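You operate a simulated robot arm through the tools that you are given. There is no shell and no other tool. Be economical: measure what you need, move in short steps, check, and stop when the job is done.

The job below is to be done with a simulated robot arm. You get a single attempt, and the scene is never put back.

TASK
Run one dose into the blue basket, then tag the coffee press.
Fine: stand the OK tag on the small tray if the coffee is over the red line, the FIX tag if not; slide out again.

The check looks at the end state, three seconds after you hand in, the way a careful person would. Anything else that was tipped, shoved, dropped, spilled or broken makes it a failure.

THE ROBOT
A 5-joint arm with a two-finger parallel gripper, fixed in place. Base frame: the origin is at the foot of the arm, x ahead of it, y to its left, z up; the work surface is at about z = 0. Readings come in m, degrees, newtons and seconds.
With the tool pointing down near the work surface it reaches from about 0.26 to 0.68 m from the base axis. Its first joint turns from -66.0 to 66.0 degrees. The tool tilts only in the upright plane through the base axis and itself; it spins freely about its own axis. Payload 2.9 kg.
The tool frame sits at the grasp point between the pads (the TCP): z along the fingers, y along the line on which they close. The tips reach 0.03 m beyond it. The gripper opens to 0.11 m. The fingers are 0.02 m wide and 0.01 m thick; the gripper's body (0.048 by 0.112 m) begins 0.055 m behind the TCP.
Orientation is that of the tool frame in the base frame, as [roll, pitch, yaw] about the fixed x, y, z axes, in that order (R = Rz(yaw) Ry(pitch) Rx(roll)). With the fingers straight down and closing along the base's y, the tool's x points along the base's -x, its y along +y and its z along -z.

THE INTERFACE
- The arm moves only by the tool drive_tool. Its argument "series" is a list of rows, each an object (a shift or turn left out is 0, a gripper value left out holds the last) with "rotation": the turn, a rotation vector about the tool's x, y, z in units of 8 degrees (1.0 is 8 degrees), a list of three; "slide": the shift along the tool's x, y, z in units of 50 mm (1.0 is 50 mm), a list of three; "fingers": the opening in per cent of the stroke, from 0 (shut) to 100 (fully open). In form: [{"rotation": [ax, ay, az], "slide": [x, y, z], "fingers": fingers}, ...]. A call has 1 to 8 rows; each row shifts and turns the commanded pose from where the row before left it, along the tool's axes as they then stand. A call with a number of a shift or a turn outside -1 to 1 is refused whole. Each row takes 0.2 s and may step no farther than 0.05 m and 8.6 degrees from the row before; otherwise, or with a gripper value out of range, the whole call is refused. A pose out of reach is approached as far as the arm can. The call stops where the force on the tool passes 70 N (or 10 N more than at its start, if that is more) or the arm is blocked; 0.2 s more then pass. Each finger travels about 0.108 m/s and halts on what it meets, pressing with about 27 N; the grip force reading is that of the motor and also rises with nothing between the fingers. The clock runs only during rows and for 0.2 s after the last one: add rows that do not move to give the fingers time. The reply holds the time, the measured pose of the TCP, the force on the tool along the base axes, the opening and the grip force, in the units named above and with some noise.
- Cameras (640 x 400 px; columns grow to the right, rows downward): "scene" is fixed at [0.0472, -0.4601, 0.6127]; the picture's right is [0.66, -0.76, 0.00], its down [-0.39, -0.34, -0.86] and it looks along [0.65, 0.56, -0.51] (base axes); focal length 284 px, centre (320, 200). "wrist" rides on the gripper at [-0.036, 0, -0.057] in the tool frame; the picture's right is [0.00, -1.00, 0.00], its down [0.97, 0.00, -0.24] and it looks along [0.24, 0.00, 0.97] (tool axes); focal length 218 px, centre (320, 200). There is no depth. A picture from a camera that has moved, and an enlarged one, comes with that camera's place and axes in the base frame and with its lens.
- capture(camera): a new picture of that camera. The clock stands still meanwhile.
- enlarge(camera, box): a new picture of the part [left, top, right, bottom] of that camera's present view, enlarged. The clock stands still meanwhile.
- finish_job(): hands the job in; it is judged then, once.

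Go step by step. Nothing tells you positions but the pictures and the camera data: compare them with the known pose of the tool, close in by small moves and look again before you grip or let go. The budget is 120 turns and 68 pictures, counting those below and the enlarged ones. Unless the task says otherwise, let go and move clear before handing in, and close with one line.

The tools are called after "Emit:" as name(argument=value, ...) on one line, values as JSON. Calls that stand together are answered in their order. drive_tool: Moves the arm, as the interface text tells. Its arguments: {"type":"object","properties":{"series":{"type":"array","items":{"type":"object","properties":{"rotation":{"type":"array","items":{"type":"number"}},"slide":{"type":"array","items":{"type":"number"}},"fingers":{"type":"number"}}}}},"required":["series"]} The other tools are called the same way: capture (camera) takes a picture; enlarge (camera, box) takes an enlarged picture of a part of a camera's view; finish_job () hands the job in.

At the start:

```text
time_s: 0.0
tool_pos: [0.3378, 0.1919, 0.4447]
tool_rot: [180.0, 0.1, 179.9]
wrist_force: [-0.2, 0.5, -0.4]
opening: 0.1099
finger_force: 0.1
```

scene: 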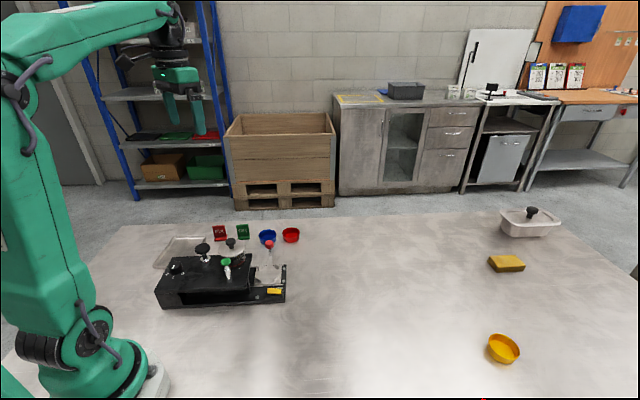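
wrist: 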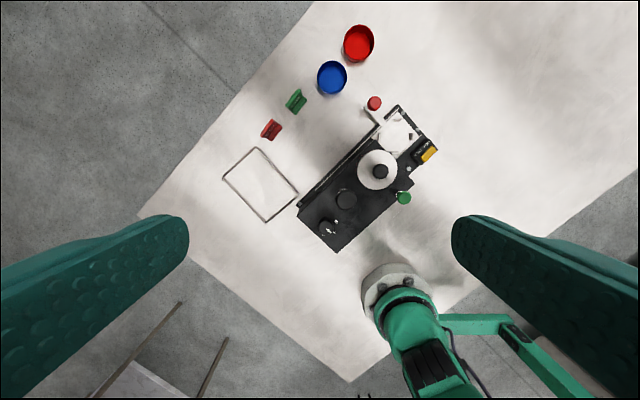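

I see a black machine with knobs, a red and a blue basket, a red and a green tag, and a tray outline. I'll take close-ups first.

Emit:
enlarge(camera="scene", box=[140, 210, 320, 320])

Emit:
enlarge(camera="wrist", box=[210, 10, 450, 260])

```text
3.56 times, centred on (230, 265) of scene
camera zoom: at [0.0472, -0.4601, 0.6127], right [0.66, -0.76, 0.0], down [-0.39, -0.34, -0.86], along [0.65, 0.56, -0.51], focal length 1011 px, centre (640, -31)
```

zoom: 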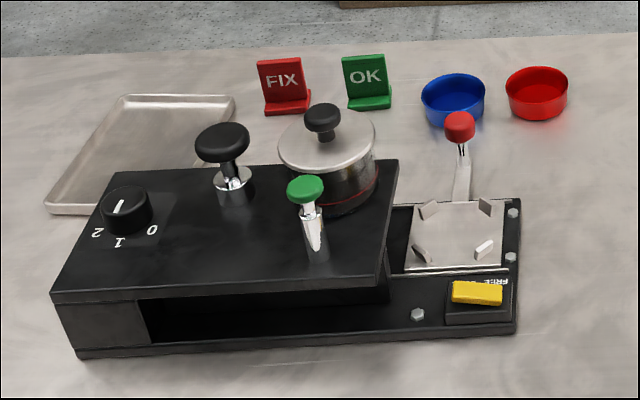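

```text
1.60 times, centred on (330, 135) of wrist
camera zoom: at [0.3726, 0.1914, 0.5014], right [0.0, -1.0, 0.0], down [-0.97, 0.0, 0.24], along [-0.24, 0.0, -0.97], focal length 349 px, centre (304, 304)
```

zoom: 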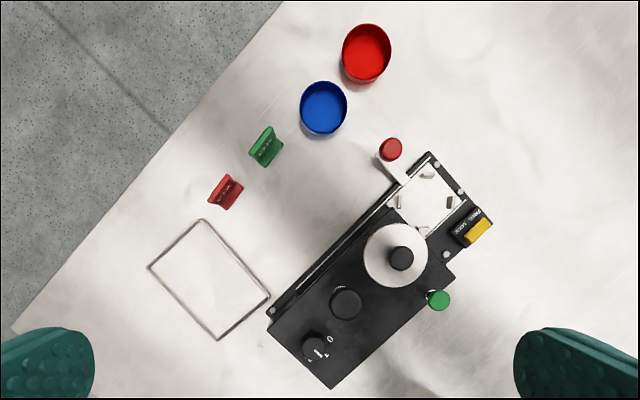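

I'll zoom into the details: labels, the press's level, the switch and the knobs.

Emit:
enlarge(camera="scene", box=[245, 235, 295, 310])

Emit:
enlarge(camera="scene", box=[210, 235, 260, 285])

Emit:
enlarge(camera="wrist", box=[360, 90, 450, 210])

Emit:
enlarge(camera="wrist", box=[295, 170, 375, 250])

```text
5.33 times, centred on (270, 272) of scene
camera zoom: at [0.0472, -0.4601, 0.6127], right [0.66, -0.76, 0.0], down [-0.39, -0.34, -0.86], along [0.65, 0.56, -0.51], focal length 1516 px, centre (587, -187)
```

zoom: 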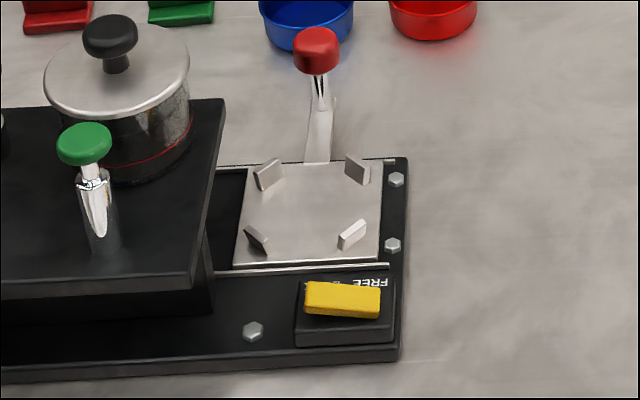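

```text
8.00 times, centred on (235, 260) of scene
camera zoom: at [0.0472, -0.4601, 0.6127], right [0.66, -0.76, 0.0], down [-0.39, -0.34, -0.86], along [0.65, 0.56, -0.51], focal length 2274 px, centre (1000, -280)
```

zoom: 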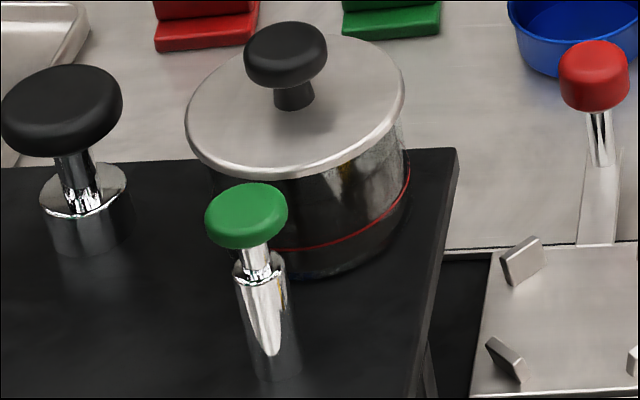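

```text
3.33 times, centred on (405, 150) of wrist
camera zoom: at [0.3726, 0.1914, 0.5014], right [0.0, -1.0, 0.0], down [-0.97, 0.0, 0.24], along [-0.24, 0.0, -0.97], focal length 728 px, centre (37, 367)
```

zoom: 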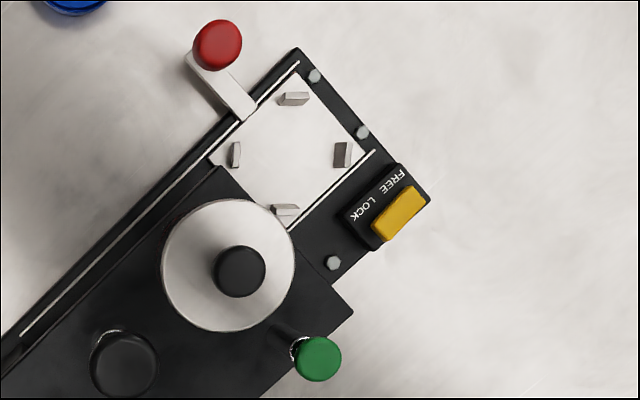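

```text
5.00 times, centred on (335, 210) of wrist
camera zoom: at [0.3726, 0.1914, 0.5014], right [0.0, -1.0, 0.0], down [-0.97, 0.0, 0.24], along [-0.24, 0.0, -0.97], focal length 1091 px, centre (245, 150)
```

zoom: 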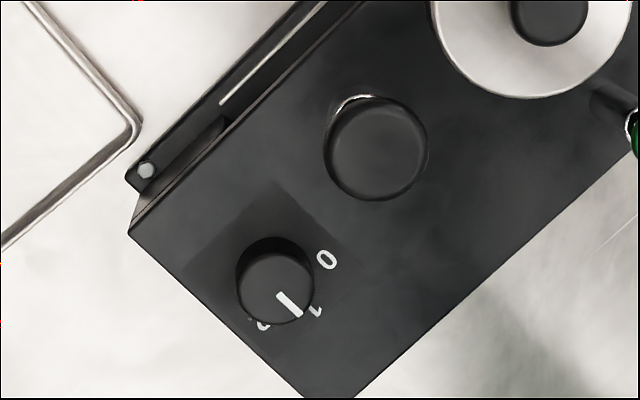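

Emit:
enlarge(camera="scene", box=[160, 255, 195, 290])

Emit:
enlarge(camera="scene", box=[222, 244, 250, 266])

Emit:
enlarge(camera="wrist", box=[402, 130, 446, 170])

```text
11.43 times, centred on (178, 272) of scene
camera zoom: at [0.0472, -0.4601, 0.6127], right [0.66, -0.76, 0.0], down [-0.39, -0.34, -0.86], along [0.65, 0.56, -0.51], focal length 3248 px, centre (1949, -629)
```

zoom: 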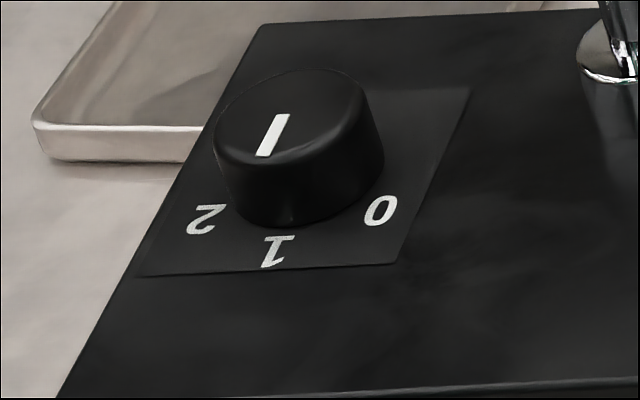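

```text
16.00 times, centred on (236, 255) of scene
camera zoom: at [0.0472, -0.4601, 0.6127], right [0.66, -0.76, 0.0], down [-0.39, -0.34, -0.86], along [0.65, 0.56, -0.51], focal length 4548 px, centre (1664, -680)
```

zoom: 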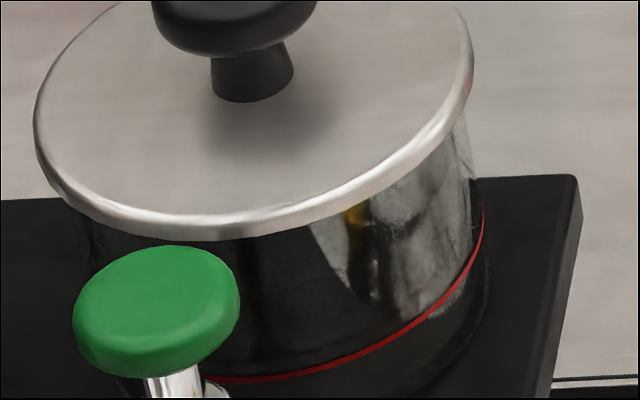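

```text
10.00 times, centred on (424, 150) of wrist
camera zoom: at [0.3726, 0.1914, 0.5014], right [0.0, -1.0, 0.0], down [-0.97, 0.0, 0.24], along [-0.24, 0.0, -0.97], focal length 2183 px, centre (-720, 700)
```

zoom: 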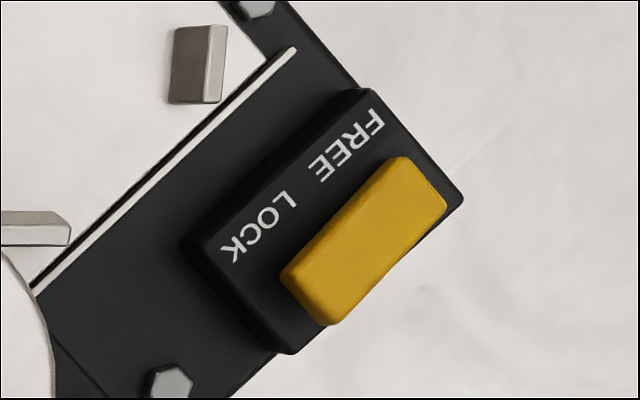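

Dial seems already at 1. I'll move closer above the machine to look.

Emit:
drive_tool(series=[{"slide": [0, -0.51, 0.725]}, {"slide": [0, -0.51, 0.725]}, {"slide": [0, -0.51, 0.725]}, {"slide": [0, -0.51, 0.725]}])

Emit:
capture(camera="wrist")

```text
time_s: 1.0
tool_pos: [0.3386, 0.088, 0.298]
tool_rot: [-179.9, 0.1, 179.9]
wrist_force: [0.7, 0.8, -0.2]
opening: 0.1102
finger_force: 0.0
```

```text
56 pictures are left
camera wrist: at [0.3741, 0.0884, 0.3554], right [0.0, -1.0, 0.0], down [-0.97, 0.0, 0.24], along [-0.24, 0.0, -0.97], focal length 218 px, centre (320, 200)
```

wrist: 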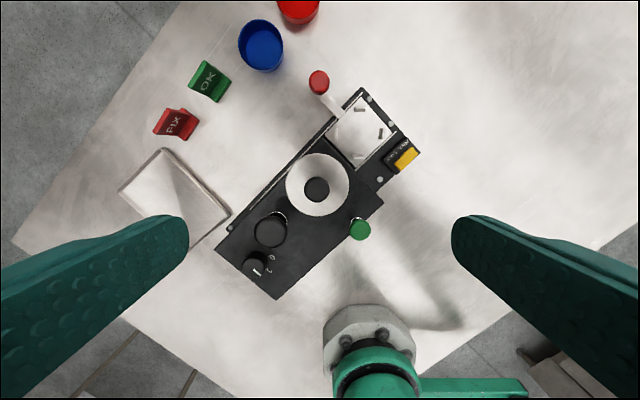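

Emit:
enlarge(camera="wrist", box=[310, 60, 430, 180])

Emit:
enlarge(camera="wrist", box=[210, 140, 390, 310])

Emit:
enlarge(camera="scene", box=[150, 270, 290, 315])

```text
3.33 times, centred on (370, 120) of wrist
camera zoom: at [0.3741, 0.0884, 0.3554], right [0.0, -1.0, 0.0], down [-0.97, 0.0, 0.24], along [-0.24, 0.0, -0.97], focal length 728 px, centre (153, 467)
```

zoom: 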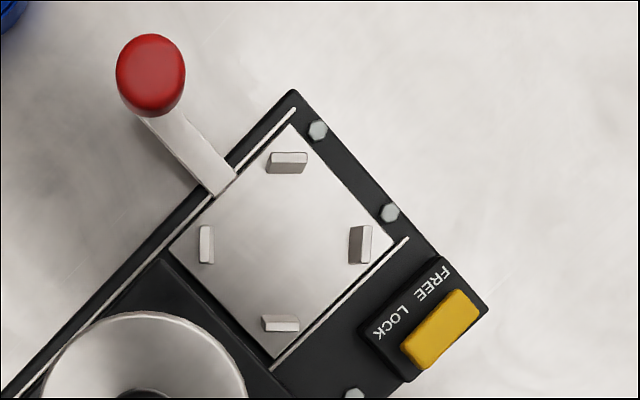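

```text
2.35 times, centred on (300, 225) of wrist
camera zoom: at [0.3741, 0.0884, 0.3554], right [0.0, -1.0, 0.0], down [-0.97, 0.0, 0.24], along [-0.24, 0.0, -0.97], focal length 514 px, centre (367, 141)
```

zoom: 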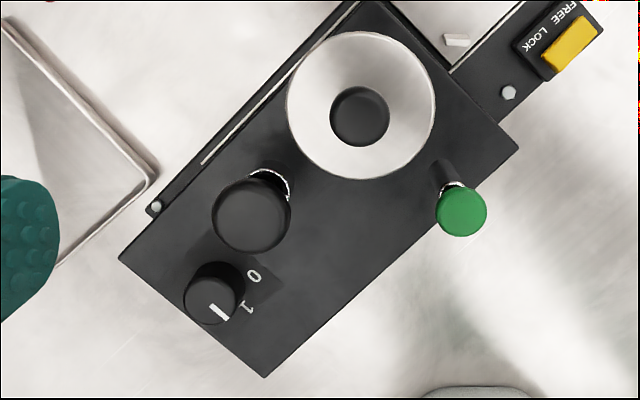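

```text
4.57 times, centred on (220, 292) of scene
camera zoom: at [0.0472, -0.46, 0.6127], right [0.66, -0.76, 0.0], down [-0.39, -0.34, -0.86], along [0.65, 0.56, -0.51], focal length 1299 px, centre (777, -223)
```

zoom: 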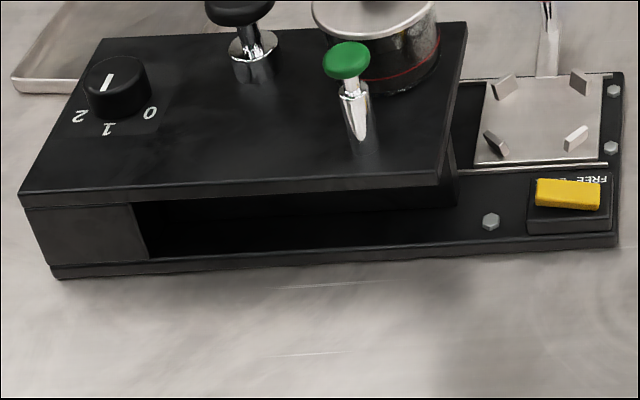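

Emit:
drive_tool(series=[{"slide": [-0.8, -0.44, 0]}, {"slide": [-0.8, -0.44, 0]}, {"slide": [-0.8, -0.44, 0]}, {"slide": [-0.8, -0.44, 0]}])

Emit:
drive_tool(series=[{"rotation": [0, 1, 0]}, {"rotation": [0, 1, 0]}, {"rotation": [0, 1, 0]}, {"rotation": [0, 1, 0]}, {"rotation": [0, 1, 0]}, {"rotation": [0, 1, 0]}])

Emit:
capture(camera="wrist")

```text
time_s: 2.0
tool_pos: [0.4975, -0.0001, 0.3007]
tool_rot: [179.9, -0.1, 180.0]
wrist_force: [-0.2, 0.5, 0.3]
opening: 0.1099
finger_force: 0.0
```

```text
time_s: 3.4
tool_pos: [0.4437, 0.0022, 0.2555]
tool_rot: [-179.8, -47.9, 180.0]
wrist_force: [-0.4, -0.4, -0.7]
opening: 0.11
finger_force: 0.0
out of reach, approached as far as the arm can: row 5, 6
```

```text
52 pictures are left
camera wrist: at [0.5099, 0.0013, 0.2661], right [0.0, -1.0, 0.0], down [-0.47, 0.0, 0.88], along [-0.88, 0.0, -0.47], focal length 218 px, centre (320, 200)
```

wrist: 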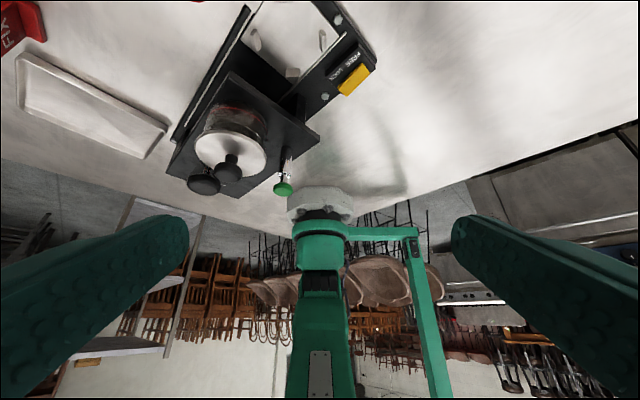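

Emit:
enlarge(camera="wrist", box=[190, 85, 290, 200])

Emit:
enlarge(camera="wrist", box=[220, 0, 380, 130])

```text
3.48 times, centred on (240, 142) of wrist
camera zoom: at [0.5099, 0.0013, 0.2661], right [0.0, -1.0, 0.0], down [-0.47, 0.0, 0.88], along [-0.88, 0.0, -0.47], focal length 759 px, centre (598, 400)
```

zoom: 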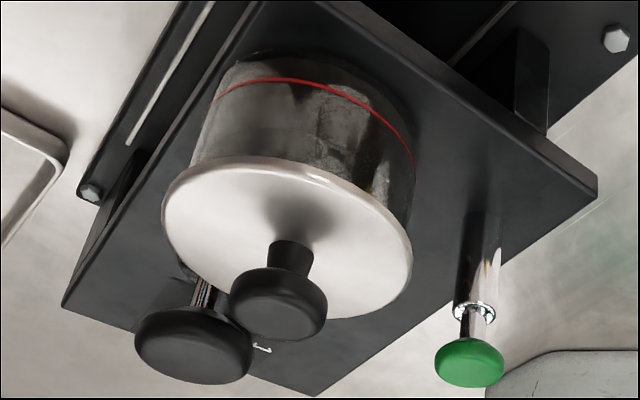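

```text
3.08 times, centred on (300, 65) of wrist
camera zoom: at [0.5099, 0.0013, 0.2661], right [0.0, -1.0, 0.0], down [-0.47, 0.0, 0.88], along [-0.88, 0.0, -0.47], focal length 672 px, centre (382, 615)
```

zoom: 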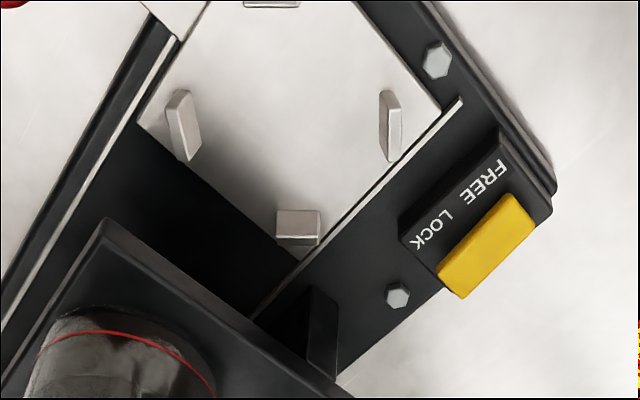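

The press is readable later from this kind of pose. Next I'll go upright and look down on the blue basket.

Emit:
drive_tool(series=[{"rotation": [0, -1, 0]}, {"rotation": [0, -1, 0]}, {"rotation": [0, -1, 0]}, {"rotation": [0, -1, 0]}, {"rotation": [0, -1, 0]}, {"rotation": [0, -1, 0]}])

```text
time_s: 4.8
tool_pos: [0.4443, 0.0006, 0.2541]
tool_rot: [180.0, 0.0, -180.0]
wrist_force: [-0.1, -0.5, 0.2]
opening: 0.11
finger_force: 0.0
```

Emit:
drive_tool(series=[{"slide": [-0.28, 0.825, 0.27]}, {"slide": [-0.28, 0.825, 0.27]}, {"slide": [-0.28, 0.825, 0.27]}, {"slide": [-0.28, 0.825, 0.27]}])

Emit:
capture(camera="wrist")

```text
time_s: 5.8
tool_pos: [0.5021, 0.1668, 0.1995]
tool_rot: [-179.9, 0.0, 179.9]
wrist_force: [-0.1, -0.8, 0.2]
opening: 0.1099
finger_force: 0.0
```

```text
49 pictures are left
camera wrist: at [0.5366, 0.167, 0.257], right [0.0, -1.0, 0.0], down [-0.97, 0.0, 0.24], along [-0.24, 0.0, -0.97], focal length 218 px, centre (320, 200)
```

wrist: 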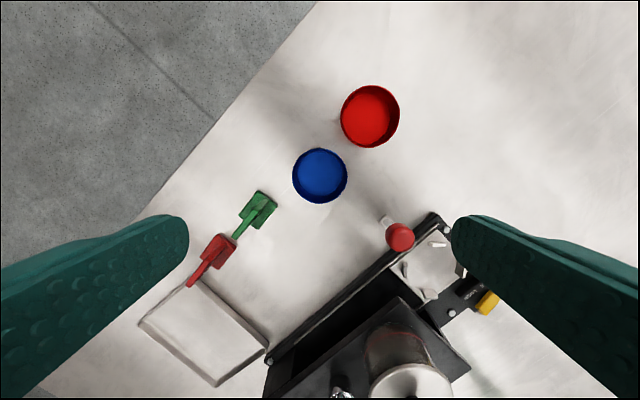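

Blue basket is at about (0.506, 0.167). The machine sits at about −45° yaw. I'll spin the tool so it closes across the machine's width and look again before descending.

Emit:
drive_tool(series=[{"rotation": [0, 0, 0.94]}, {"rotation": [0, 0, 0.94]}, {"rotation": [0, 0, 0.94]}, {"rotation": [0, 0, 0.94]}, {"rotation": [0, 0, 0.94]}, {"rotation": [0, 0, 0.925]}, {"slide": [-0.06, 0.06, 0.8]}, {"slide": [0, 0, 0.6]}])

Emit:
capture(camera="wrist")

Emit:
enlarge(camera="scene", box=[190, 200, 310, 270])

```text
time_s: 7.6
tool_pos: [0.5051, 0.1654, 0.131]
tool_rot: [180.0, 0.1, 134.9]
wrist_force: [-1.2, 0.4, -0.8]
opening: 0.11
finger_force: 0.0
```

```text
48 pictures are left
camera wrist: at [0.5297, 0.1401, 0.1886], right [-0.71, -0.71, 0.0], down [-0.69, 0.69, 0.24], along [-0.17, 0.17, -0.97], focal length 218 px, centre (320, 200)
```

wrist: 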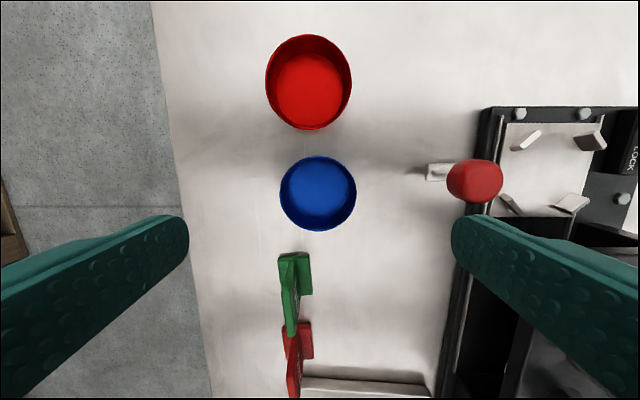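

```text
5.33 times, centred on (250, 235) of scene
camera zoom: at [0.0472, -0.4601, 0.6127], right [0.66, -0.76, 0.0], down [-0.39, -0.34, -0.86], along [0.65, 0.56, -0.51], focal length 1516 px, centre (693, 13)
```

zoom: 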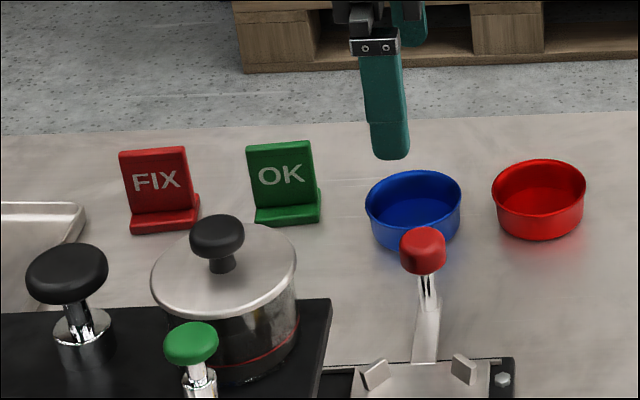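

Emit:
drive_tool(series=[{"slide": [-0.02, 0, 0.6]}, {"slide": [0, 0, 0.6]}, {"slide": [0, 0, 0.58]}, {}, {"fingers": 40}, {"fingers": 40}, {"fingers": 40}])

Emit:
enlarge(camera="scene", box=[210, 200, 310, 270])

```text
time_s: 9.2
tool_pos: [0.5063, 0.1639, 0.042]
tool_rot: [180.0, -0.1, 134.9]
wrist_force: [-0.7, 0.0, 0.1]
opening: 0.0581
finger_force: 26.6
```

```text
5.71 times, centred on (260, 235) of scene
camera zoom: at [0.0472, -0.4601, 0.6127], right [0.66, -0.76, 0.0], down [-0.39, -0.34, -0.86], along [0.65, 0.56, -0.51], focal length 1624 px, centre (663, 0)
```

zoom: 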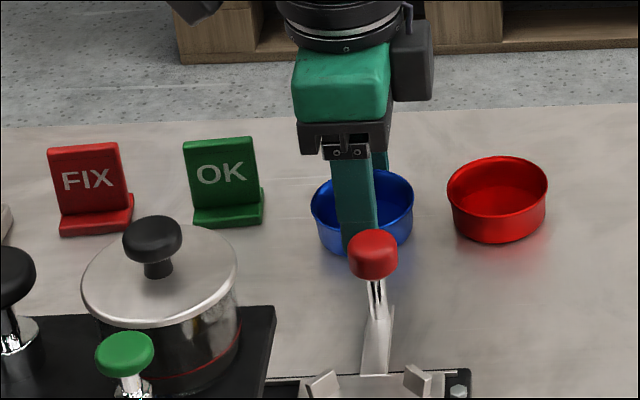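

Basket gripped. Lift it and carry it over the seat.

Emit:
drive_tool(series=[{"slide": [0, 0, -0.7]}, {"slide": [0, 0, -0.8]}, {"slide": [0, 0, -0.8]}, {"slide": [-0.1, -0.855, 0]}, {"slide": [-0.1, -0.855, 0]}, {"slide": [-0.1, -0.855, 0]}, {"slide": [-0.1, -0.855, 0]}])

Emit:
capture(camera="wrist")

Emit:
enlarge(camera="scene", box=[220, 210, 320, 310])

```text
time_s: 10.8
tool_pos: [0.3986, 0.0297, 0.1543]
tool_rot: [-179.9, -0.1, 135.0]
wrist_force: [-0.2, 0.3, -1.7]
opening: 0.0582
finger_force: 27.3
```

```text
45 pictures are left
camera wrist: at [0.4239, 0.0036, 0.2113], right [-0.71, -0.71, 0.0], down [-0.69, 0.69, 0.24], along [-0.17, 0.17, -0.97], focal length 218 px, centre (320, 200)
```

wrist: 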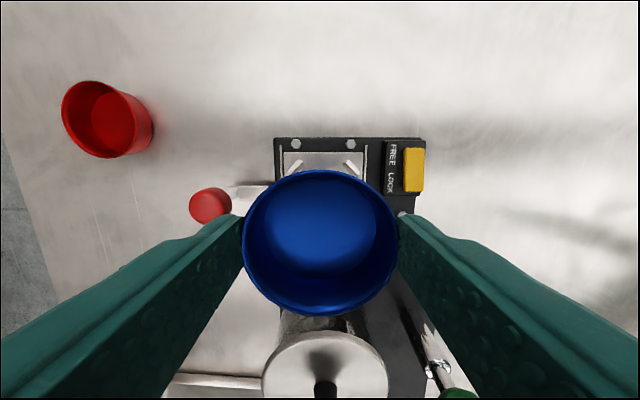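

```text
4.00 times, centred on (270, 260) of scene
camera zoom: at [0.0472, -0.46, 0.6127], right [0.66, -0.76, 0.0], down [-0.39, -0.34, -0.86], along [0.65, 0.56, -0.51], focal length 1137 px, centre (520, -40)
```

zoom: 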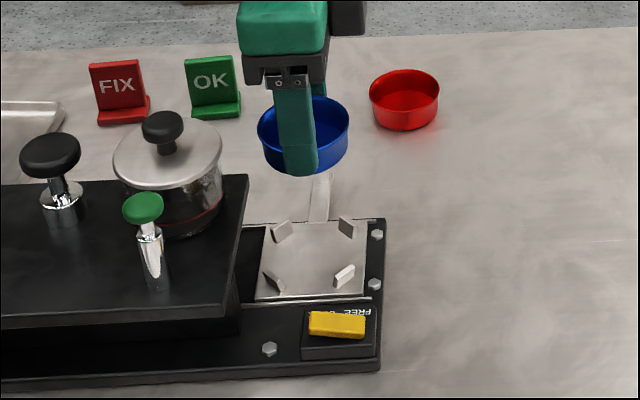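

Over the seat; I'll correct 5 mm toward the body and lower to just above the tabs to check.

Emit:
drive_tool(series=[{"slide": [0.1, -0.02, 0.4]}, {"slide": [0, 0, 0.5]}, {"slide": [0, 0, 0.46]}])

Emit:
enlarge(camera="scene", box=[235, 230, 295, 300])

Emit:
capture(camera="wrist")

```text
time_s: 11.6
tool_pos: [0.3944, 0.0343, 0.0886]
tool_rot: [180.0, 0.1, 135.0]
wrist_force: [0.9, -0.2, -0.2]
opening: 0.0581
finger_force: 27.1
```

```text
5.71 times, centred on (265, 265) of scene
camera zoom: at [0.0472, -0.4601, 0.6127], right [0.66, -0.76, 0.0], down [-0.39, -0.34, -0.86], along [0.65, 0.56, -0.51], focal length 1624 px, centre (634, -171)
```

zoom: 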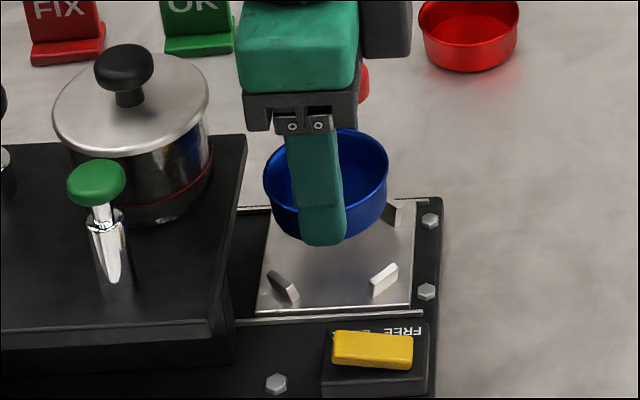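

```text
42 pictures are left
camera wrist: at [0.4198, 0.0077, 0.1456], right [-0.71, -0.71, 0.0], down [-0.69, 0.69, 0.24], along [-0.17, 0.17, -0.97], focal length 218 px, centre (320, 200)
```

wrist: 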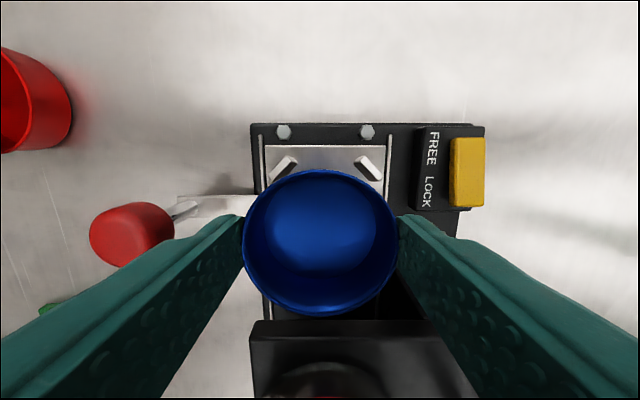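

Emit:
drive_tool(series=[{"slide": [-0.03, -0.066, 0.2]}, {"slide": [0, 0, 0.17]}, {}])

Emit:
capture(camera="wrist")

Emit:
enlarge(camera="scene", box=[245, 245, 290, 290])

```text
time_s: 12.4
tool_pos: [0.3914, 0.0297, 0.0687]
tool_rot: [180.0, 0.0, 135.0]
wrist_force: [0.5, -0.1, -0.5]
opening: 0.0581
finger_force: 26.5
```

```text
41 pictures are left
camera wrist: at [0.4174, 0.004, 0.1257], right [-0.71, -0.71, 0.0], down [-0.69, 0.69, 0.24], along [-0.17, 0.17, -0.97], focal length 218 px, centre (320, 200)
```

wrist: 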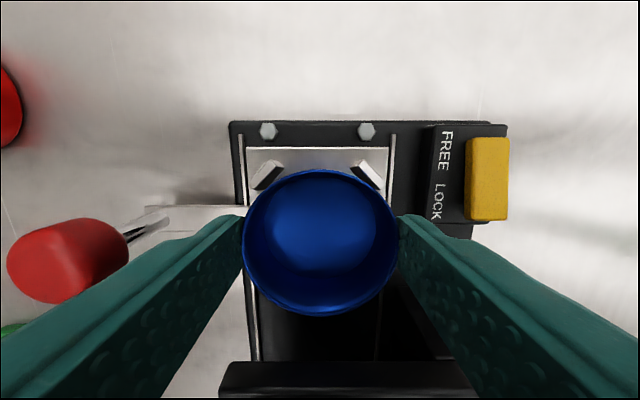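

```text
8.89 times, centred on (268, 268) of scene
camera zoom: at [0.0472, -0.4601, 0.6127], right [0.66, -0.76, 0.0], down [-0.39, -0.34, -0.86], along [0.65, 0.56, -0.51], focal length 2526 px, centre (787, -400)
```

zoom: 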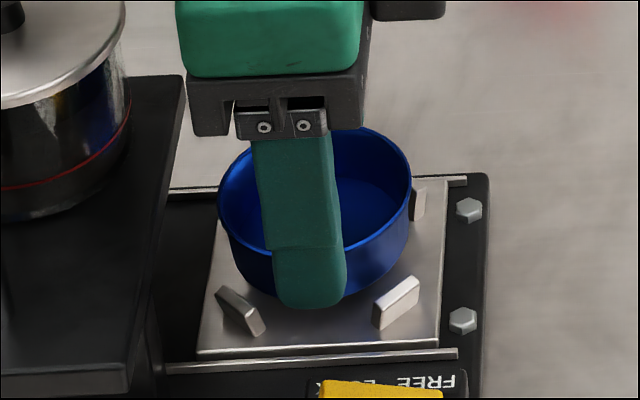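

Emit:
drive_tool(series=[{"slide": [0, 0.02, 0.1]}, {"slide": [0, 0, 0.1]}, {"slide": [0, 0, 0.06]}, {}])

Emit:
enlarge(camera="scene", box=[245, 245, 290, 290])

```text
time_s: 13.4
tool_pos: [0.394, 0.03, 0.0584]
tool_rot: [179.9, 0.2, 135.0]
wrist_force: [-3.7, -1.8, 23.1]
opening: 0.0582
finger_force: 27.0
```

```text
8.89 times, centred on (268, 268) of scene
camera zoom: at [0.0471, -0.4601, 0.6127], right [0.66, -0.76, 0.0], down [-0.39, -0.34, -0.86], along [0.65, 0.56, -0.51], focal length 2526 px, centre (787, -400)
```

zoom: 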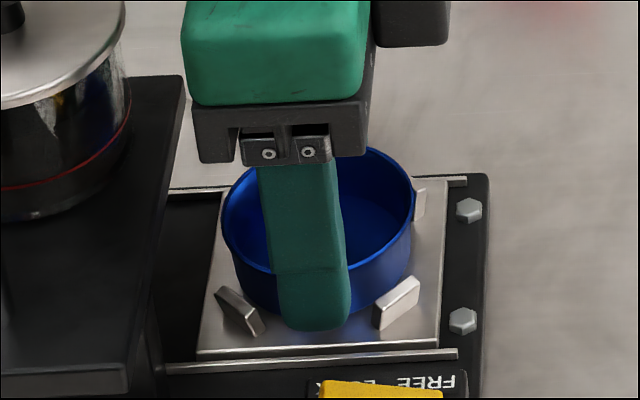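

Emit:
drive_tool(series=[{"slide": [0, 0, -0.02]}, {"fingers": 75}, {"fingers": 75}, {"slide": [0, 0, -0.6]}, {"slide": [0, 0, -0.8]}])

Emit:
capture(camera="wrist")

Emit:
enlarge(camera="scene", box=[245, 240, 290, 290])

```text
time_s: 14.6
tool_pos: [0.395, 0.0292, 0.1291]
tool_rot: [-179.9, 0.0, 134.9]
wrist_force: [0.2, -0.7, -0.6]
opening: 0.0824
finger_force: 0.1
```

```text
38 pictures are left
camera wrist: at [0.4195, 0.004, 0.1859], right [-0.71, -0.71, 0.0], down [-0.69, 0.69, 0.24], along [-0.17, 0.17, -0.97], focal length 218 px, centre (320, 200)
```

wrist: 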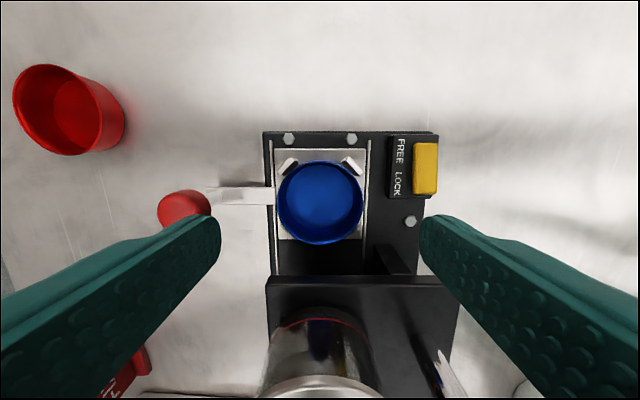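

```text
8.00 times, centred on (268, 265) of scene
camera zoom: at [0.0472, -0.4601, 0.6127], right [0.66, -0.76, 0.0], down [-0.39, -0.34, -0.86], along [0.65, 0.56, -0.51], focal length 2274 px, centre (740, -320)
```

zoom: 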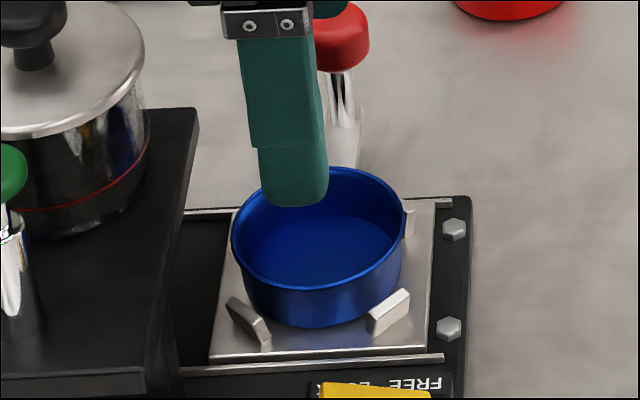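

Basket is seated. Next I'll go over the red handle with the tool turned so it closes along the slide direction.

Emit:
drive_tool(series=[{"slide": [0.03, 0.82, 0]}, {"slide": [0.03, 0.82, 0]}, {"rotation": [0, 0, -0.95]}, {"rotation": [0, 0, -0.95]}, {"rotation": [0, 0, -0.95]}, {"rotation": [0, 0, -0.95]}, {"rotation": [0, 0, -0.95]}, {"rotation": [0, 0, -0.95]}])

Emit:
drive_tool(series=[{"rotation": [0, 0, -0.95]}, {"rotation": [0, 0, -0.95]}, {"rotation": [0, 0, -0.95]}, {"rotation": [0, 0, -0.95]}, {"rotation": [0, 0, -0.95]}, {"rotation": [0, 0, -0.8]}])

Emit:
capture(camera="wrist")

```text
time_s: 16.4
tool_pos: [0.4488, 0.0914, 0.128]
tool_rot: [180.0, 0.0, -179.2]
wrist_force: [-0.6, -0.2, -0.4]
opening: 0.0825
finger_force: 0.0
```

```text
time_s: 17.8
tool_pos: [0.4499, 0.0908, 0.1281]
tool_rot: [179.9, 0.0, -134.9]
wrist_force: [0.5, 0.2, -0.5]
opening: 0.0827
finger_force: 0.1
```

```text
36 pictures are left
camera wrist: at [0.4743, 0.1158, 0.1852], right [0.71, -0.71, 0.0], down [-0.69, -0.69, 0.24], along [-0.17, -0.17, -0.97], focal length 218 px, centre (320, 200)
```

wrist: 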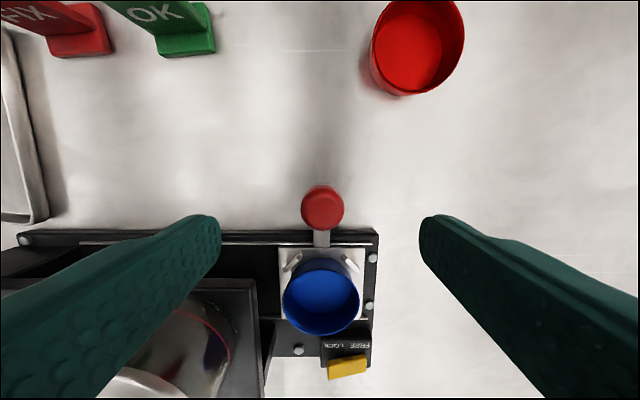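

Emit:
drive_tool(series=[{"slide": [0, 0, 0.5]}, {"slide": [0, 0, 0.5]}, {"slide": [0, 0, 0.28]}, {}, {"fingers": 10}, {"fingers": 10}, {"fingers": 10}])

Emit:
enlarge(camera="scene", box=[220, 210, 310, 300])

```text
time_s: 19.4
tool_pos: [0.4503, 0.0893, 0.0645]
tool_rot: [-180.0, -0.1, -135.1]
wrist_force: [1.9, -0.8, -4.4]
opening: 0.0254
finger_force: 45.1
```

```text
4.44 times, centred on (265, 255) of scene
camera zoom: at [0.0472, -0.4601, 0.6127], right [0.66, -0.76, 0.0], down [-0.39, -0.34, -0.86], along [0.65, 0.56, -0.51], focal length 1263 px, centre (564, -44)
```

zoom: 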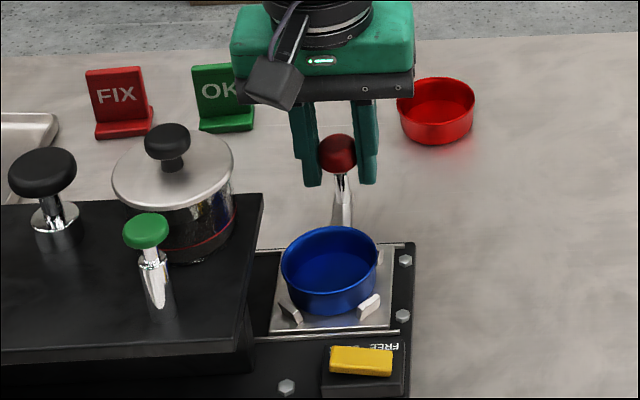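

Emit:
drive_tool(series=[{"slide": [0, 0.2, 0]}, {"slide": [0, 0.2, 0]}, {}])

Emit:
enlarge(camera="scene", box=[220, 210, 310, 300])

```text
time_s: 20.2
tool_pos: [0.4361, 0.1054, 0.0642]
tool_rot: [-180.0, 0.0, -134.9]
wrist_force: [-1.0, -1.5, 4.9]
opening: 0.0254
finger_force: 45.2
```

```text
4.44 times, centred on (265, 255) of scene
camera zoom: at [0.0471, -0.4601, 0.6127], right [0.66, -0.76, 0.0], down [-0.39, -0.34, -0.86], along [0.65, 0.56, -0.51], focal length 1263 px, centre (564, -44)
```

zoom: 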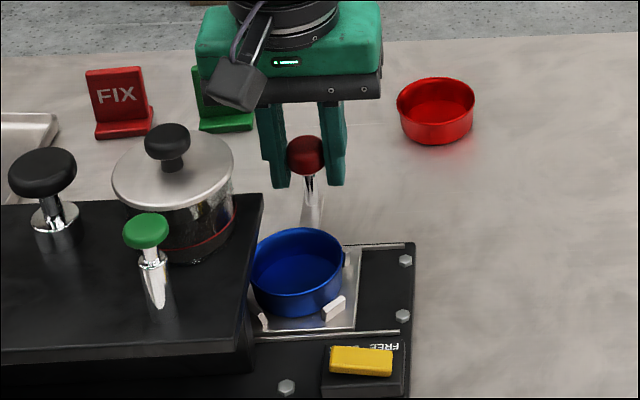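

Emit:
drive_tool(series=[{"slide": [0, 0.3, 0]}, {"slide": [0, 0.3, 0]}, {"slide": [0, 0.3, 0]}, {"slide": [0, 0.3, 0]}, {}])

Emit:
enlarge(camera="scene", box=[190, 210, 300, 310])

```text
time_s: 21.4
tool_pos: [0.393, 0.1463, 0.0638]
tool_rot: [180.0, 0.1, -135.0]
wrist_force: [-14.1, -11.3, 34.5]
opening: 0.0251
finger_force: 44.6
```

```text
4.00 times, centred on (245, 260) of scene
camera zoom: at [0.047, -0.4601, 0.6127], right [0.66, -0.76, 0.0], down [-0.39, -0.34, -0.86], along [0.65, 0.56, -0.51], focal length 1137 px, centre (620, -40)
```

zoom: 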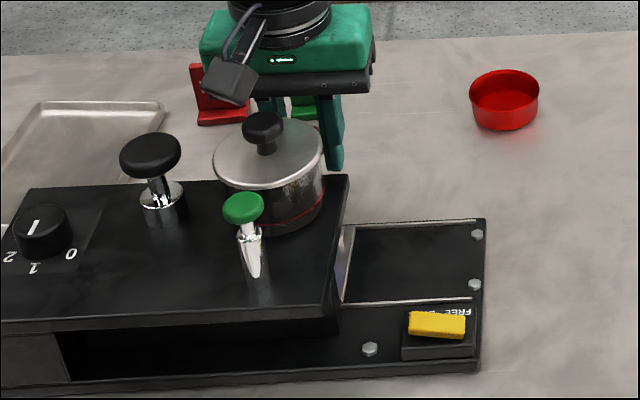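

Emit:
drive_tool(series=[{"slide": [0.02, 0, -0.02]}, {}])

Emit:
enlarge(camera="scene", box=[160, 275, 290, 310])

```text
time_s: 22.0
tool_pos: [0.3929, 0.147, 0.0634]
tool_rot: [-179.9, 0.2, -134.9]
wrist_force: [5.4, 8.2, 1.1]
opening: 0.0255
finger_force: 45.2
```

```text
4.92 times, centred on (225, 292) of scene
camera zoom: at [0.0472, -0.46, 0.6127], right [0.66, -0.76, 0.0], down [-0.39, -0.34, -0.86], along [0.65, 0.56, -0.51], focal length 1399 px, centre (788, -255)
```

zoom: 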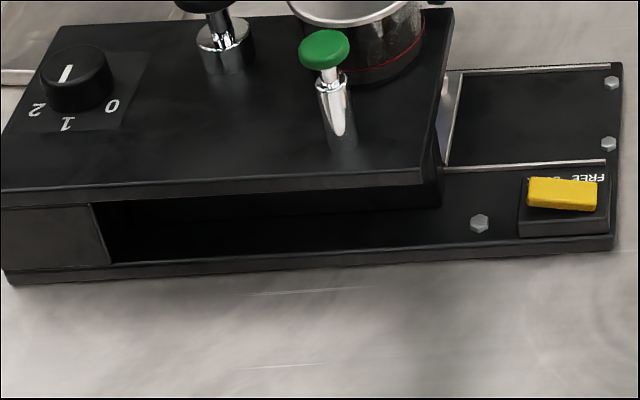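

Emit:
drive_tool(series=[{"slide": [0, 0.15, 0]}, {"slide": [0, 0.15, 0]}, {}])

```text
time_s: 22.8
tool_pos: [0.3836, 0.1574, 0.0645]
tool_rot: [-180.0, 0.1, -135.0]
wrist_force: [8.8, 9.5, -10.6]
opening: 0.0255
finger_force: 45.2
```

Emit:
drive_tool(series=[{"slide": [0, 0.25, 0.005]}, {"slide": [-0.01, 0.25, 0]}, {"slide": [0, 0.25, 0]}, {}])

Emit:
enlarge(camera="scene", box=[160, 210, 300, 310])

```text
time_s: 23.8
tool_pos: [0.3556, 0.1848, 0.0644]
tool_rot: [-180.0, 0.0, -135.1]
wrist_force: [9.0, 10.4, -10.5]
opening: 0.0254
finger_force: 44.7
```

```text
4.00 times, centred on (230, 260) of scene
camera zoom: at [0.0472, -0.46, 0.6127], right [0.66, -0.76, 0.0], down [-0.39, -0.34, -0.86], along [0.65, 0.56, -0.51], focal length 1137 px, centre (680, -40)
```

zoom: 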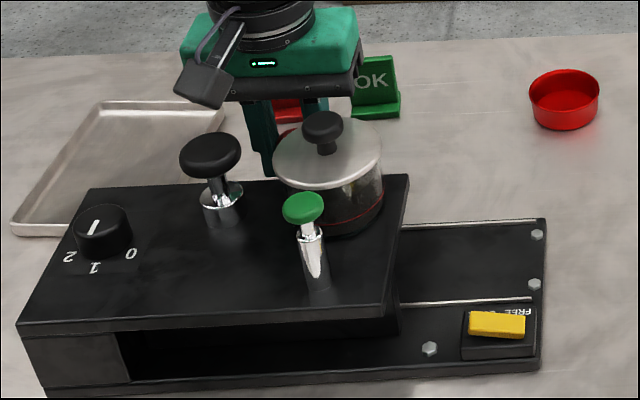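

Emit:
drive_tool(series=[{"slide": [0.01, 0.2, -0.01]}, {"slide": [0, 0.2, 0]}, {}])

```text
time_s: 24.6
tool_pos: [0.3419, 0.1988, 0.0639]
tool_rot: [-179.9, 0.2, -135.0]
wrist_force: [17.6, 17.6, -29.6]
opening: 0.0255
finger_force: 45.1
```

Emit:
drive_tool(series=[{"slide": [-0.02, 0, 0.015]}, {"slide": [0, 0.15, 0]}, {"slide": [0, 0.15, 0]}, {}])

Emit:
capture(camera="wrist")

```text
time_s: 25.4
tool_pos: [0.337, 0.2026, 0.0649]
tool_rot: [-180.0, 0.1, -136.0]
wrist_force: [5.9, -6.9, -1.3]
opening: 0.0256
finger_force: 45.2
stopped in row 3: the force on the tool passed its limit (the readings are from after the stop); the commanded pose is now the measured one
```

```text
30 pictures are left
camera wrist: at [0.3621, 0.2271, 0.1217], right [0.7, -0.72, 0.0], down [-0.7, -0.68, 0.24], along [-0.17, -0.17, -0.97], focal length 218 px, centre (320, 200)
```

wrist: 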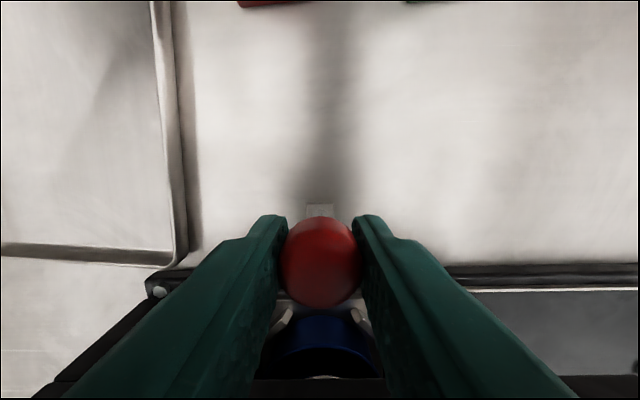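

Emit:
enlarge(camera="wrist", box=[230, 280, 410, 400])

```text
3.33 times, centred on (320, 340) of wrist
camera zoom: at [0.3621, 0.2271, 0.1217], right [0.7, -0.72, 0.0], down [-0.7, -0.68, 0.24], along [-0.17, -0.17, -0.97], focal length 728 px, centre (320, -267)
```

zoom: 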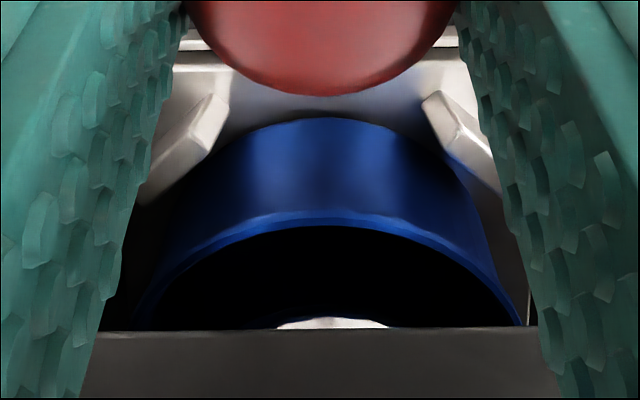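

The carriage hits its end stop under the black plunger. I'll release, back off and look into the slot from behind before pressing anything.

Emit:
drive_tool(series=[{"fingers": 60}, {"fingers": 60}, {"slide": [0, 0, -0.9]}, {"slide": [0, 0, -0.9]}, {"slide": [-0.9, 0, -0.4], "rotation": [0, 0, 0.5]}, {"slide": [-0.9, 0, 0], "rotation": [0, 0, 0.94]}])

Emit:
drive_tool(series=[{"rotation": [0, 1, 0]}, {"rotation": [0, 1, 0]}, {"rotation": [0, 1, 0]}, {"rotation": [0, 1, 0]}, {"rotation": [0, 1, 0]}, {"rotation": [0, 1, 0]}])

Emit:
capture(camera="wrist")

```text
time_s: 26.8
tool_pos: [0.4052, 0.2639, 0.1737]
tool_rot: [180.0, 0.1, -147.6]
wrist_force: [-0.1, -0.2, -0.1]
opening: 0.066
finger_force: 0.0
```

```text
time_s: 28.2
tool_pos: [0.4033, 0.2634, 0.1747]
tool_rot: [-179.6, -48.0, -147.5]
wrist_force: [0.0, -0.4, 1.1]
opening: 0.066
finger_force: 0.1
```

```text
28 pictures are left
camera wrist: at [0.4586, 0.2988, 0.186], right [0.54, -0.84, 0.0], down [-0.4, -0.25, 0.88], along [-0.74, -0.48, -0.47], focal length 218 px, centre (320, 200)
```

wrist: 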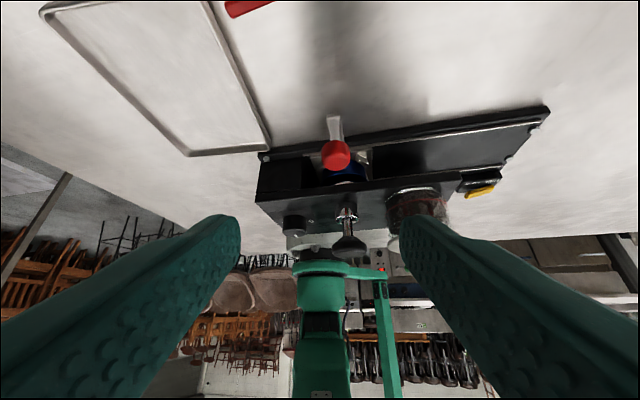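

Emit:
drive_tool(series=[{"slide": [-0.6, 0, 0.15]}, {"slide": [-0.5, 0, 0.15]}, {"rotation": [0, 1, 0]}, {"rotation": [0, 1, 0]}])

Emit:
capture(camera="wrist")

```text
time_s: 29.2
tool_pos: [0.3761, 0.2455, 0.1047]
tool_rot: [-179.6, -63.8, -147.5]
wrist_force: [-0.1, -0.2, 0.4]
opening: 0.066
finger_force: 0.0
out of reach, approached as far as the arm can: row 3, 4
```

```text
27 pictures are left
camera wrist: at [0.4319, 0.2804, 0.0965], right [0.54, -0.84, 0.0], down [-0.18, -0.11, 0.98], along [-0.82, -0.53, -0.21], focal length 218 px, centre (320, 200)
```

wrist: 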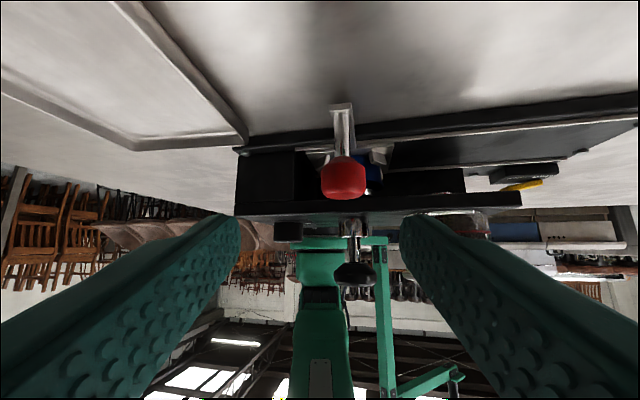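

Emit:
enlarge(camera="wrist", box=[235, 120, 415, 230])

Emit:
enlarge(camera="wrist", box=[390, 150, 500, 240])

```text
3.56 times, centred on (325, 175) of wrist
camera zoom: at [0.4319, 0.2804, 0.0965], right [0.54, -0.84, 0.0], down [-0.18, -0.11, 0.98], along [-0.82, -0.53, -0.21], focal length 776 px, centre (302, 289)
```

zoom: 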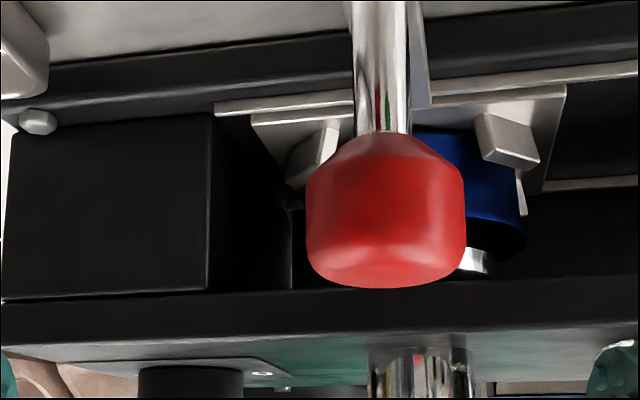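

```text
4.44 times, centred on (445, 195) of wrist
camera zoom: at [0.4319, 0.2804, 0.0965], right [0.54, -0.84, 0.0], down [-0.18, -0.11, 0.98], along [-0.82, -0.53, -0.21], focal length 970 px, centre (-236, 222)
```

zoom: 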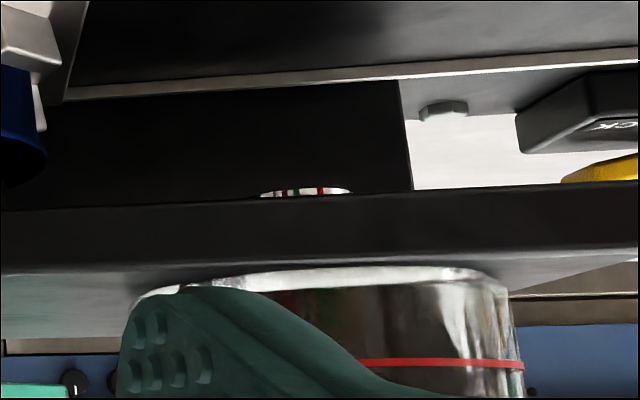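

There are outlets under both the black plunger and the jar. I'll straighten up, go to the rocker and set LOCK first, then press the plunger with the basket under it.

Emit:
drive_tool(series=[{"slide": [0.88, 0, -0.44]}, {"rotation": [0, -1, 0]}, {"rotation": [0, -1, 0]}, {"rotation": [0, -1, 0]}, {"rotation": [0, -1, 0]}, {"rotation": [0, -1, 0]}, {"rotation": [0, -1, 0]}, {"rotation": [0, -1, 0]}])

Emit:
drive_tool(series=[{"rotation": [0, -0.98, 0]}, {"slide": [0, 0, -0.9]}, {"slide": [0, 0, -0.5]}, {"fingers": 0}])

```text
time_s: 31.0
tool_pos: [0.3617, 0.2365, 0.1441]
tool_rot: [-179.9, -7.7, -147.4]
wrist_force: [-0.3, 0.7, -0.9]
opening: 0.0663
finger_force: 0.1
out of reach, approached as far as the arm can: row 1
```

```text
time_s: 32.0
tool_pos: [0.3606, 0.2363, 0.2152]
tool_rot: [-180.0, 0.0, -147.4]
wrist_force: [0.3, 0.1, 0.0]
opening: 0.0
finger_force: 18.1
```

Emit:
drive_tool(series=[{"slide": [0.514, -0.721, 0]}, {"slide": [0.514, -0.721, 0]}, {"slide": [0.514, -0.721, 0]}, {"slide": [0.514, -0.721, 0]}, {"slide": [0.514, -0.721, 0]}, {"slide": [0.514, -0.721, 0]}])

Emit:
drive_tool(series=[{"rotation": [0, 0, 0.97]}, {"rotation": [0, 0, 0.97]}, {"rotation": [0, 0, 0.97]}, {"rotation": [0, 0, 0.97]}, {"rotation": [0, 0, 0.97]}, {"rotation": [0, 0, 0.97]}, {"rotation": [0, 0, 0.97]}, {"rotation": [0, 0, 0.97]}])

Emit:
drive_tool(series=[{"rotation": [0, 0, 0.97]}, {"rotation": [0, 0, 0.97]}, {"slide": [0, 0, 0.9]}, {"slide": [0, 0, 0.9]}, {"slide": [0, 0, 0.4]}])

Emit:
capture(camera="wrist")

```text
time_s: 33.4
tool_pos: [0.3457, -0.0307, 0.2139]
tool_rot: [-180.0, 0.0, -147.3]
wrist_force: [-0.3, -0.4, -0.5]
opening: 0.0
finger_force: 27.3
```

```text
time_s: 35.2
tool_pos: [0.3471, -0.03, 0.2147]
tool_rot: [180.0, -0.1, 150.4]
wrist_force: [-0.4, -0.2, 0.3]
opening: 0.0
finger_force: 26.8
```

```text
time_s: 36.4
tool_pos: [0.3479, -0.0293, 0.1029]
tool_rot: [180.0, 0.1, 134.9]
wrist_force: [-0.8, -0.1, 0.2]
opening: 0.0
finger_force: 26.7
```

```text
24 pictures are left
camera wrist: at [0.3733, -0.0547, 0.1596], right [-0.71, -0.71, 0.0], down [-0.69, 0.69, 0.24], along [-0.17, 0.17, -0.97], focal length 218 px, centre (320, 200)
```

wrist: 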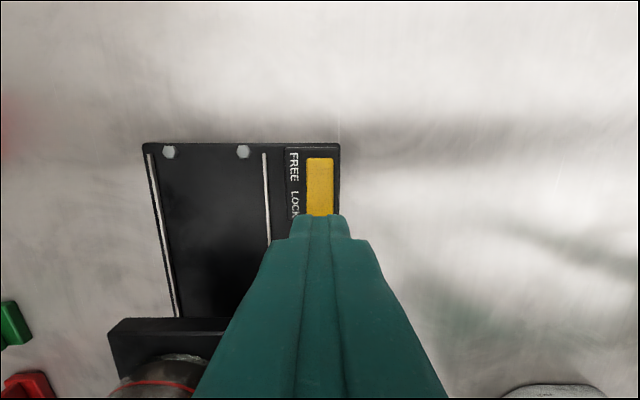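

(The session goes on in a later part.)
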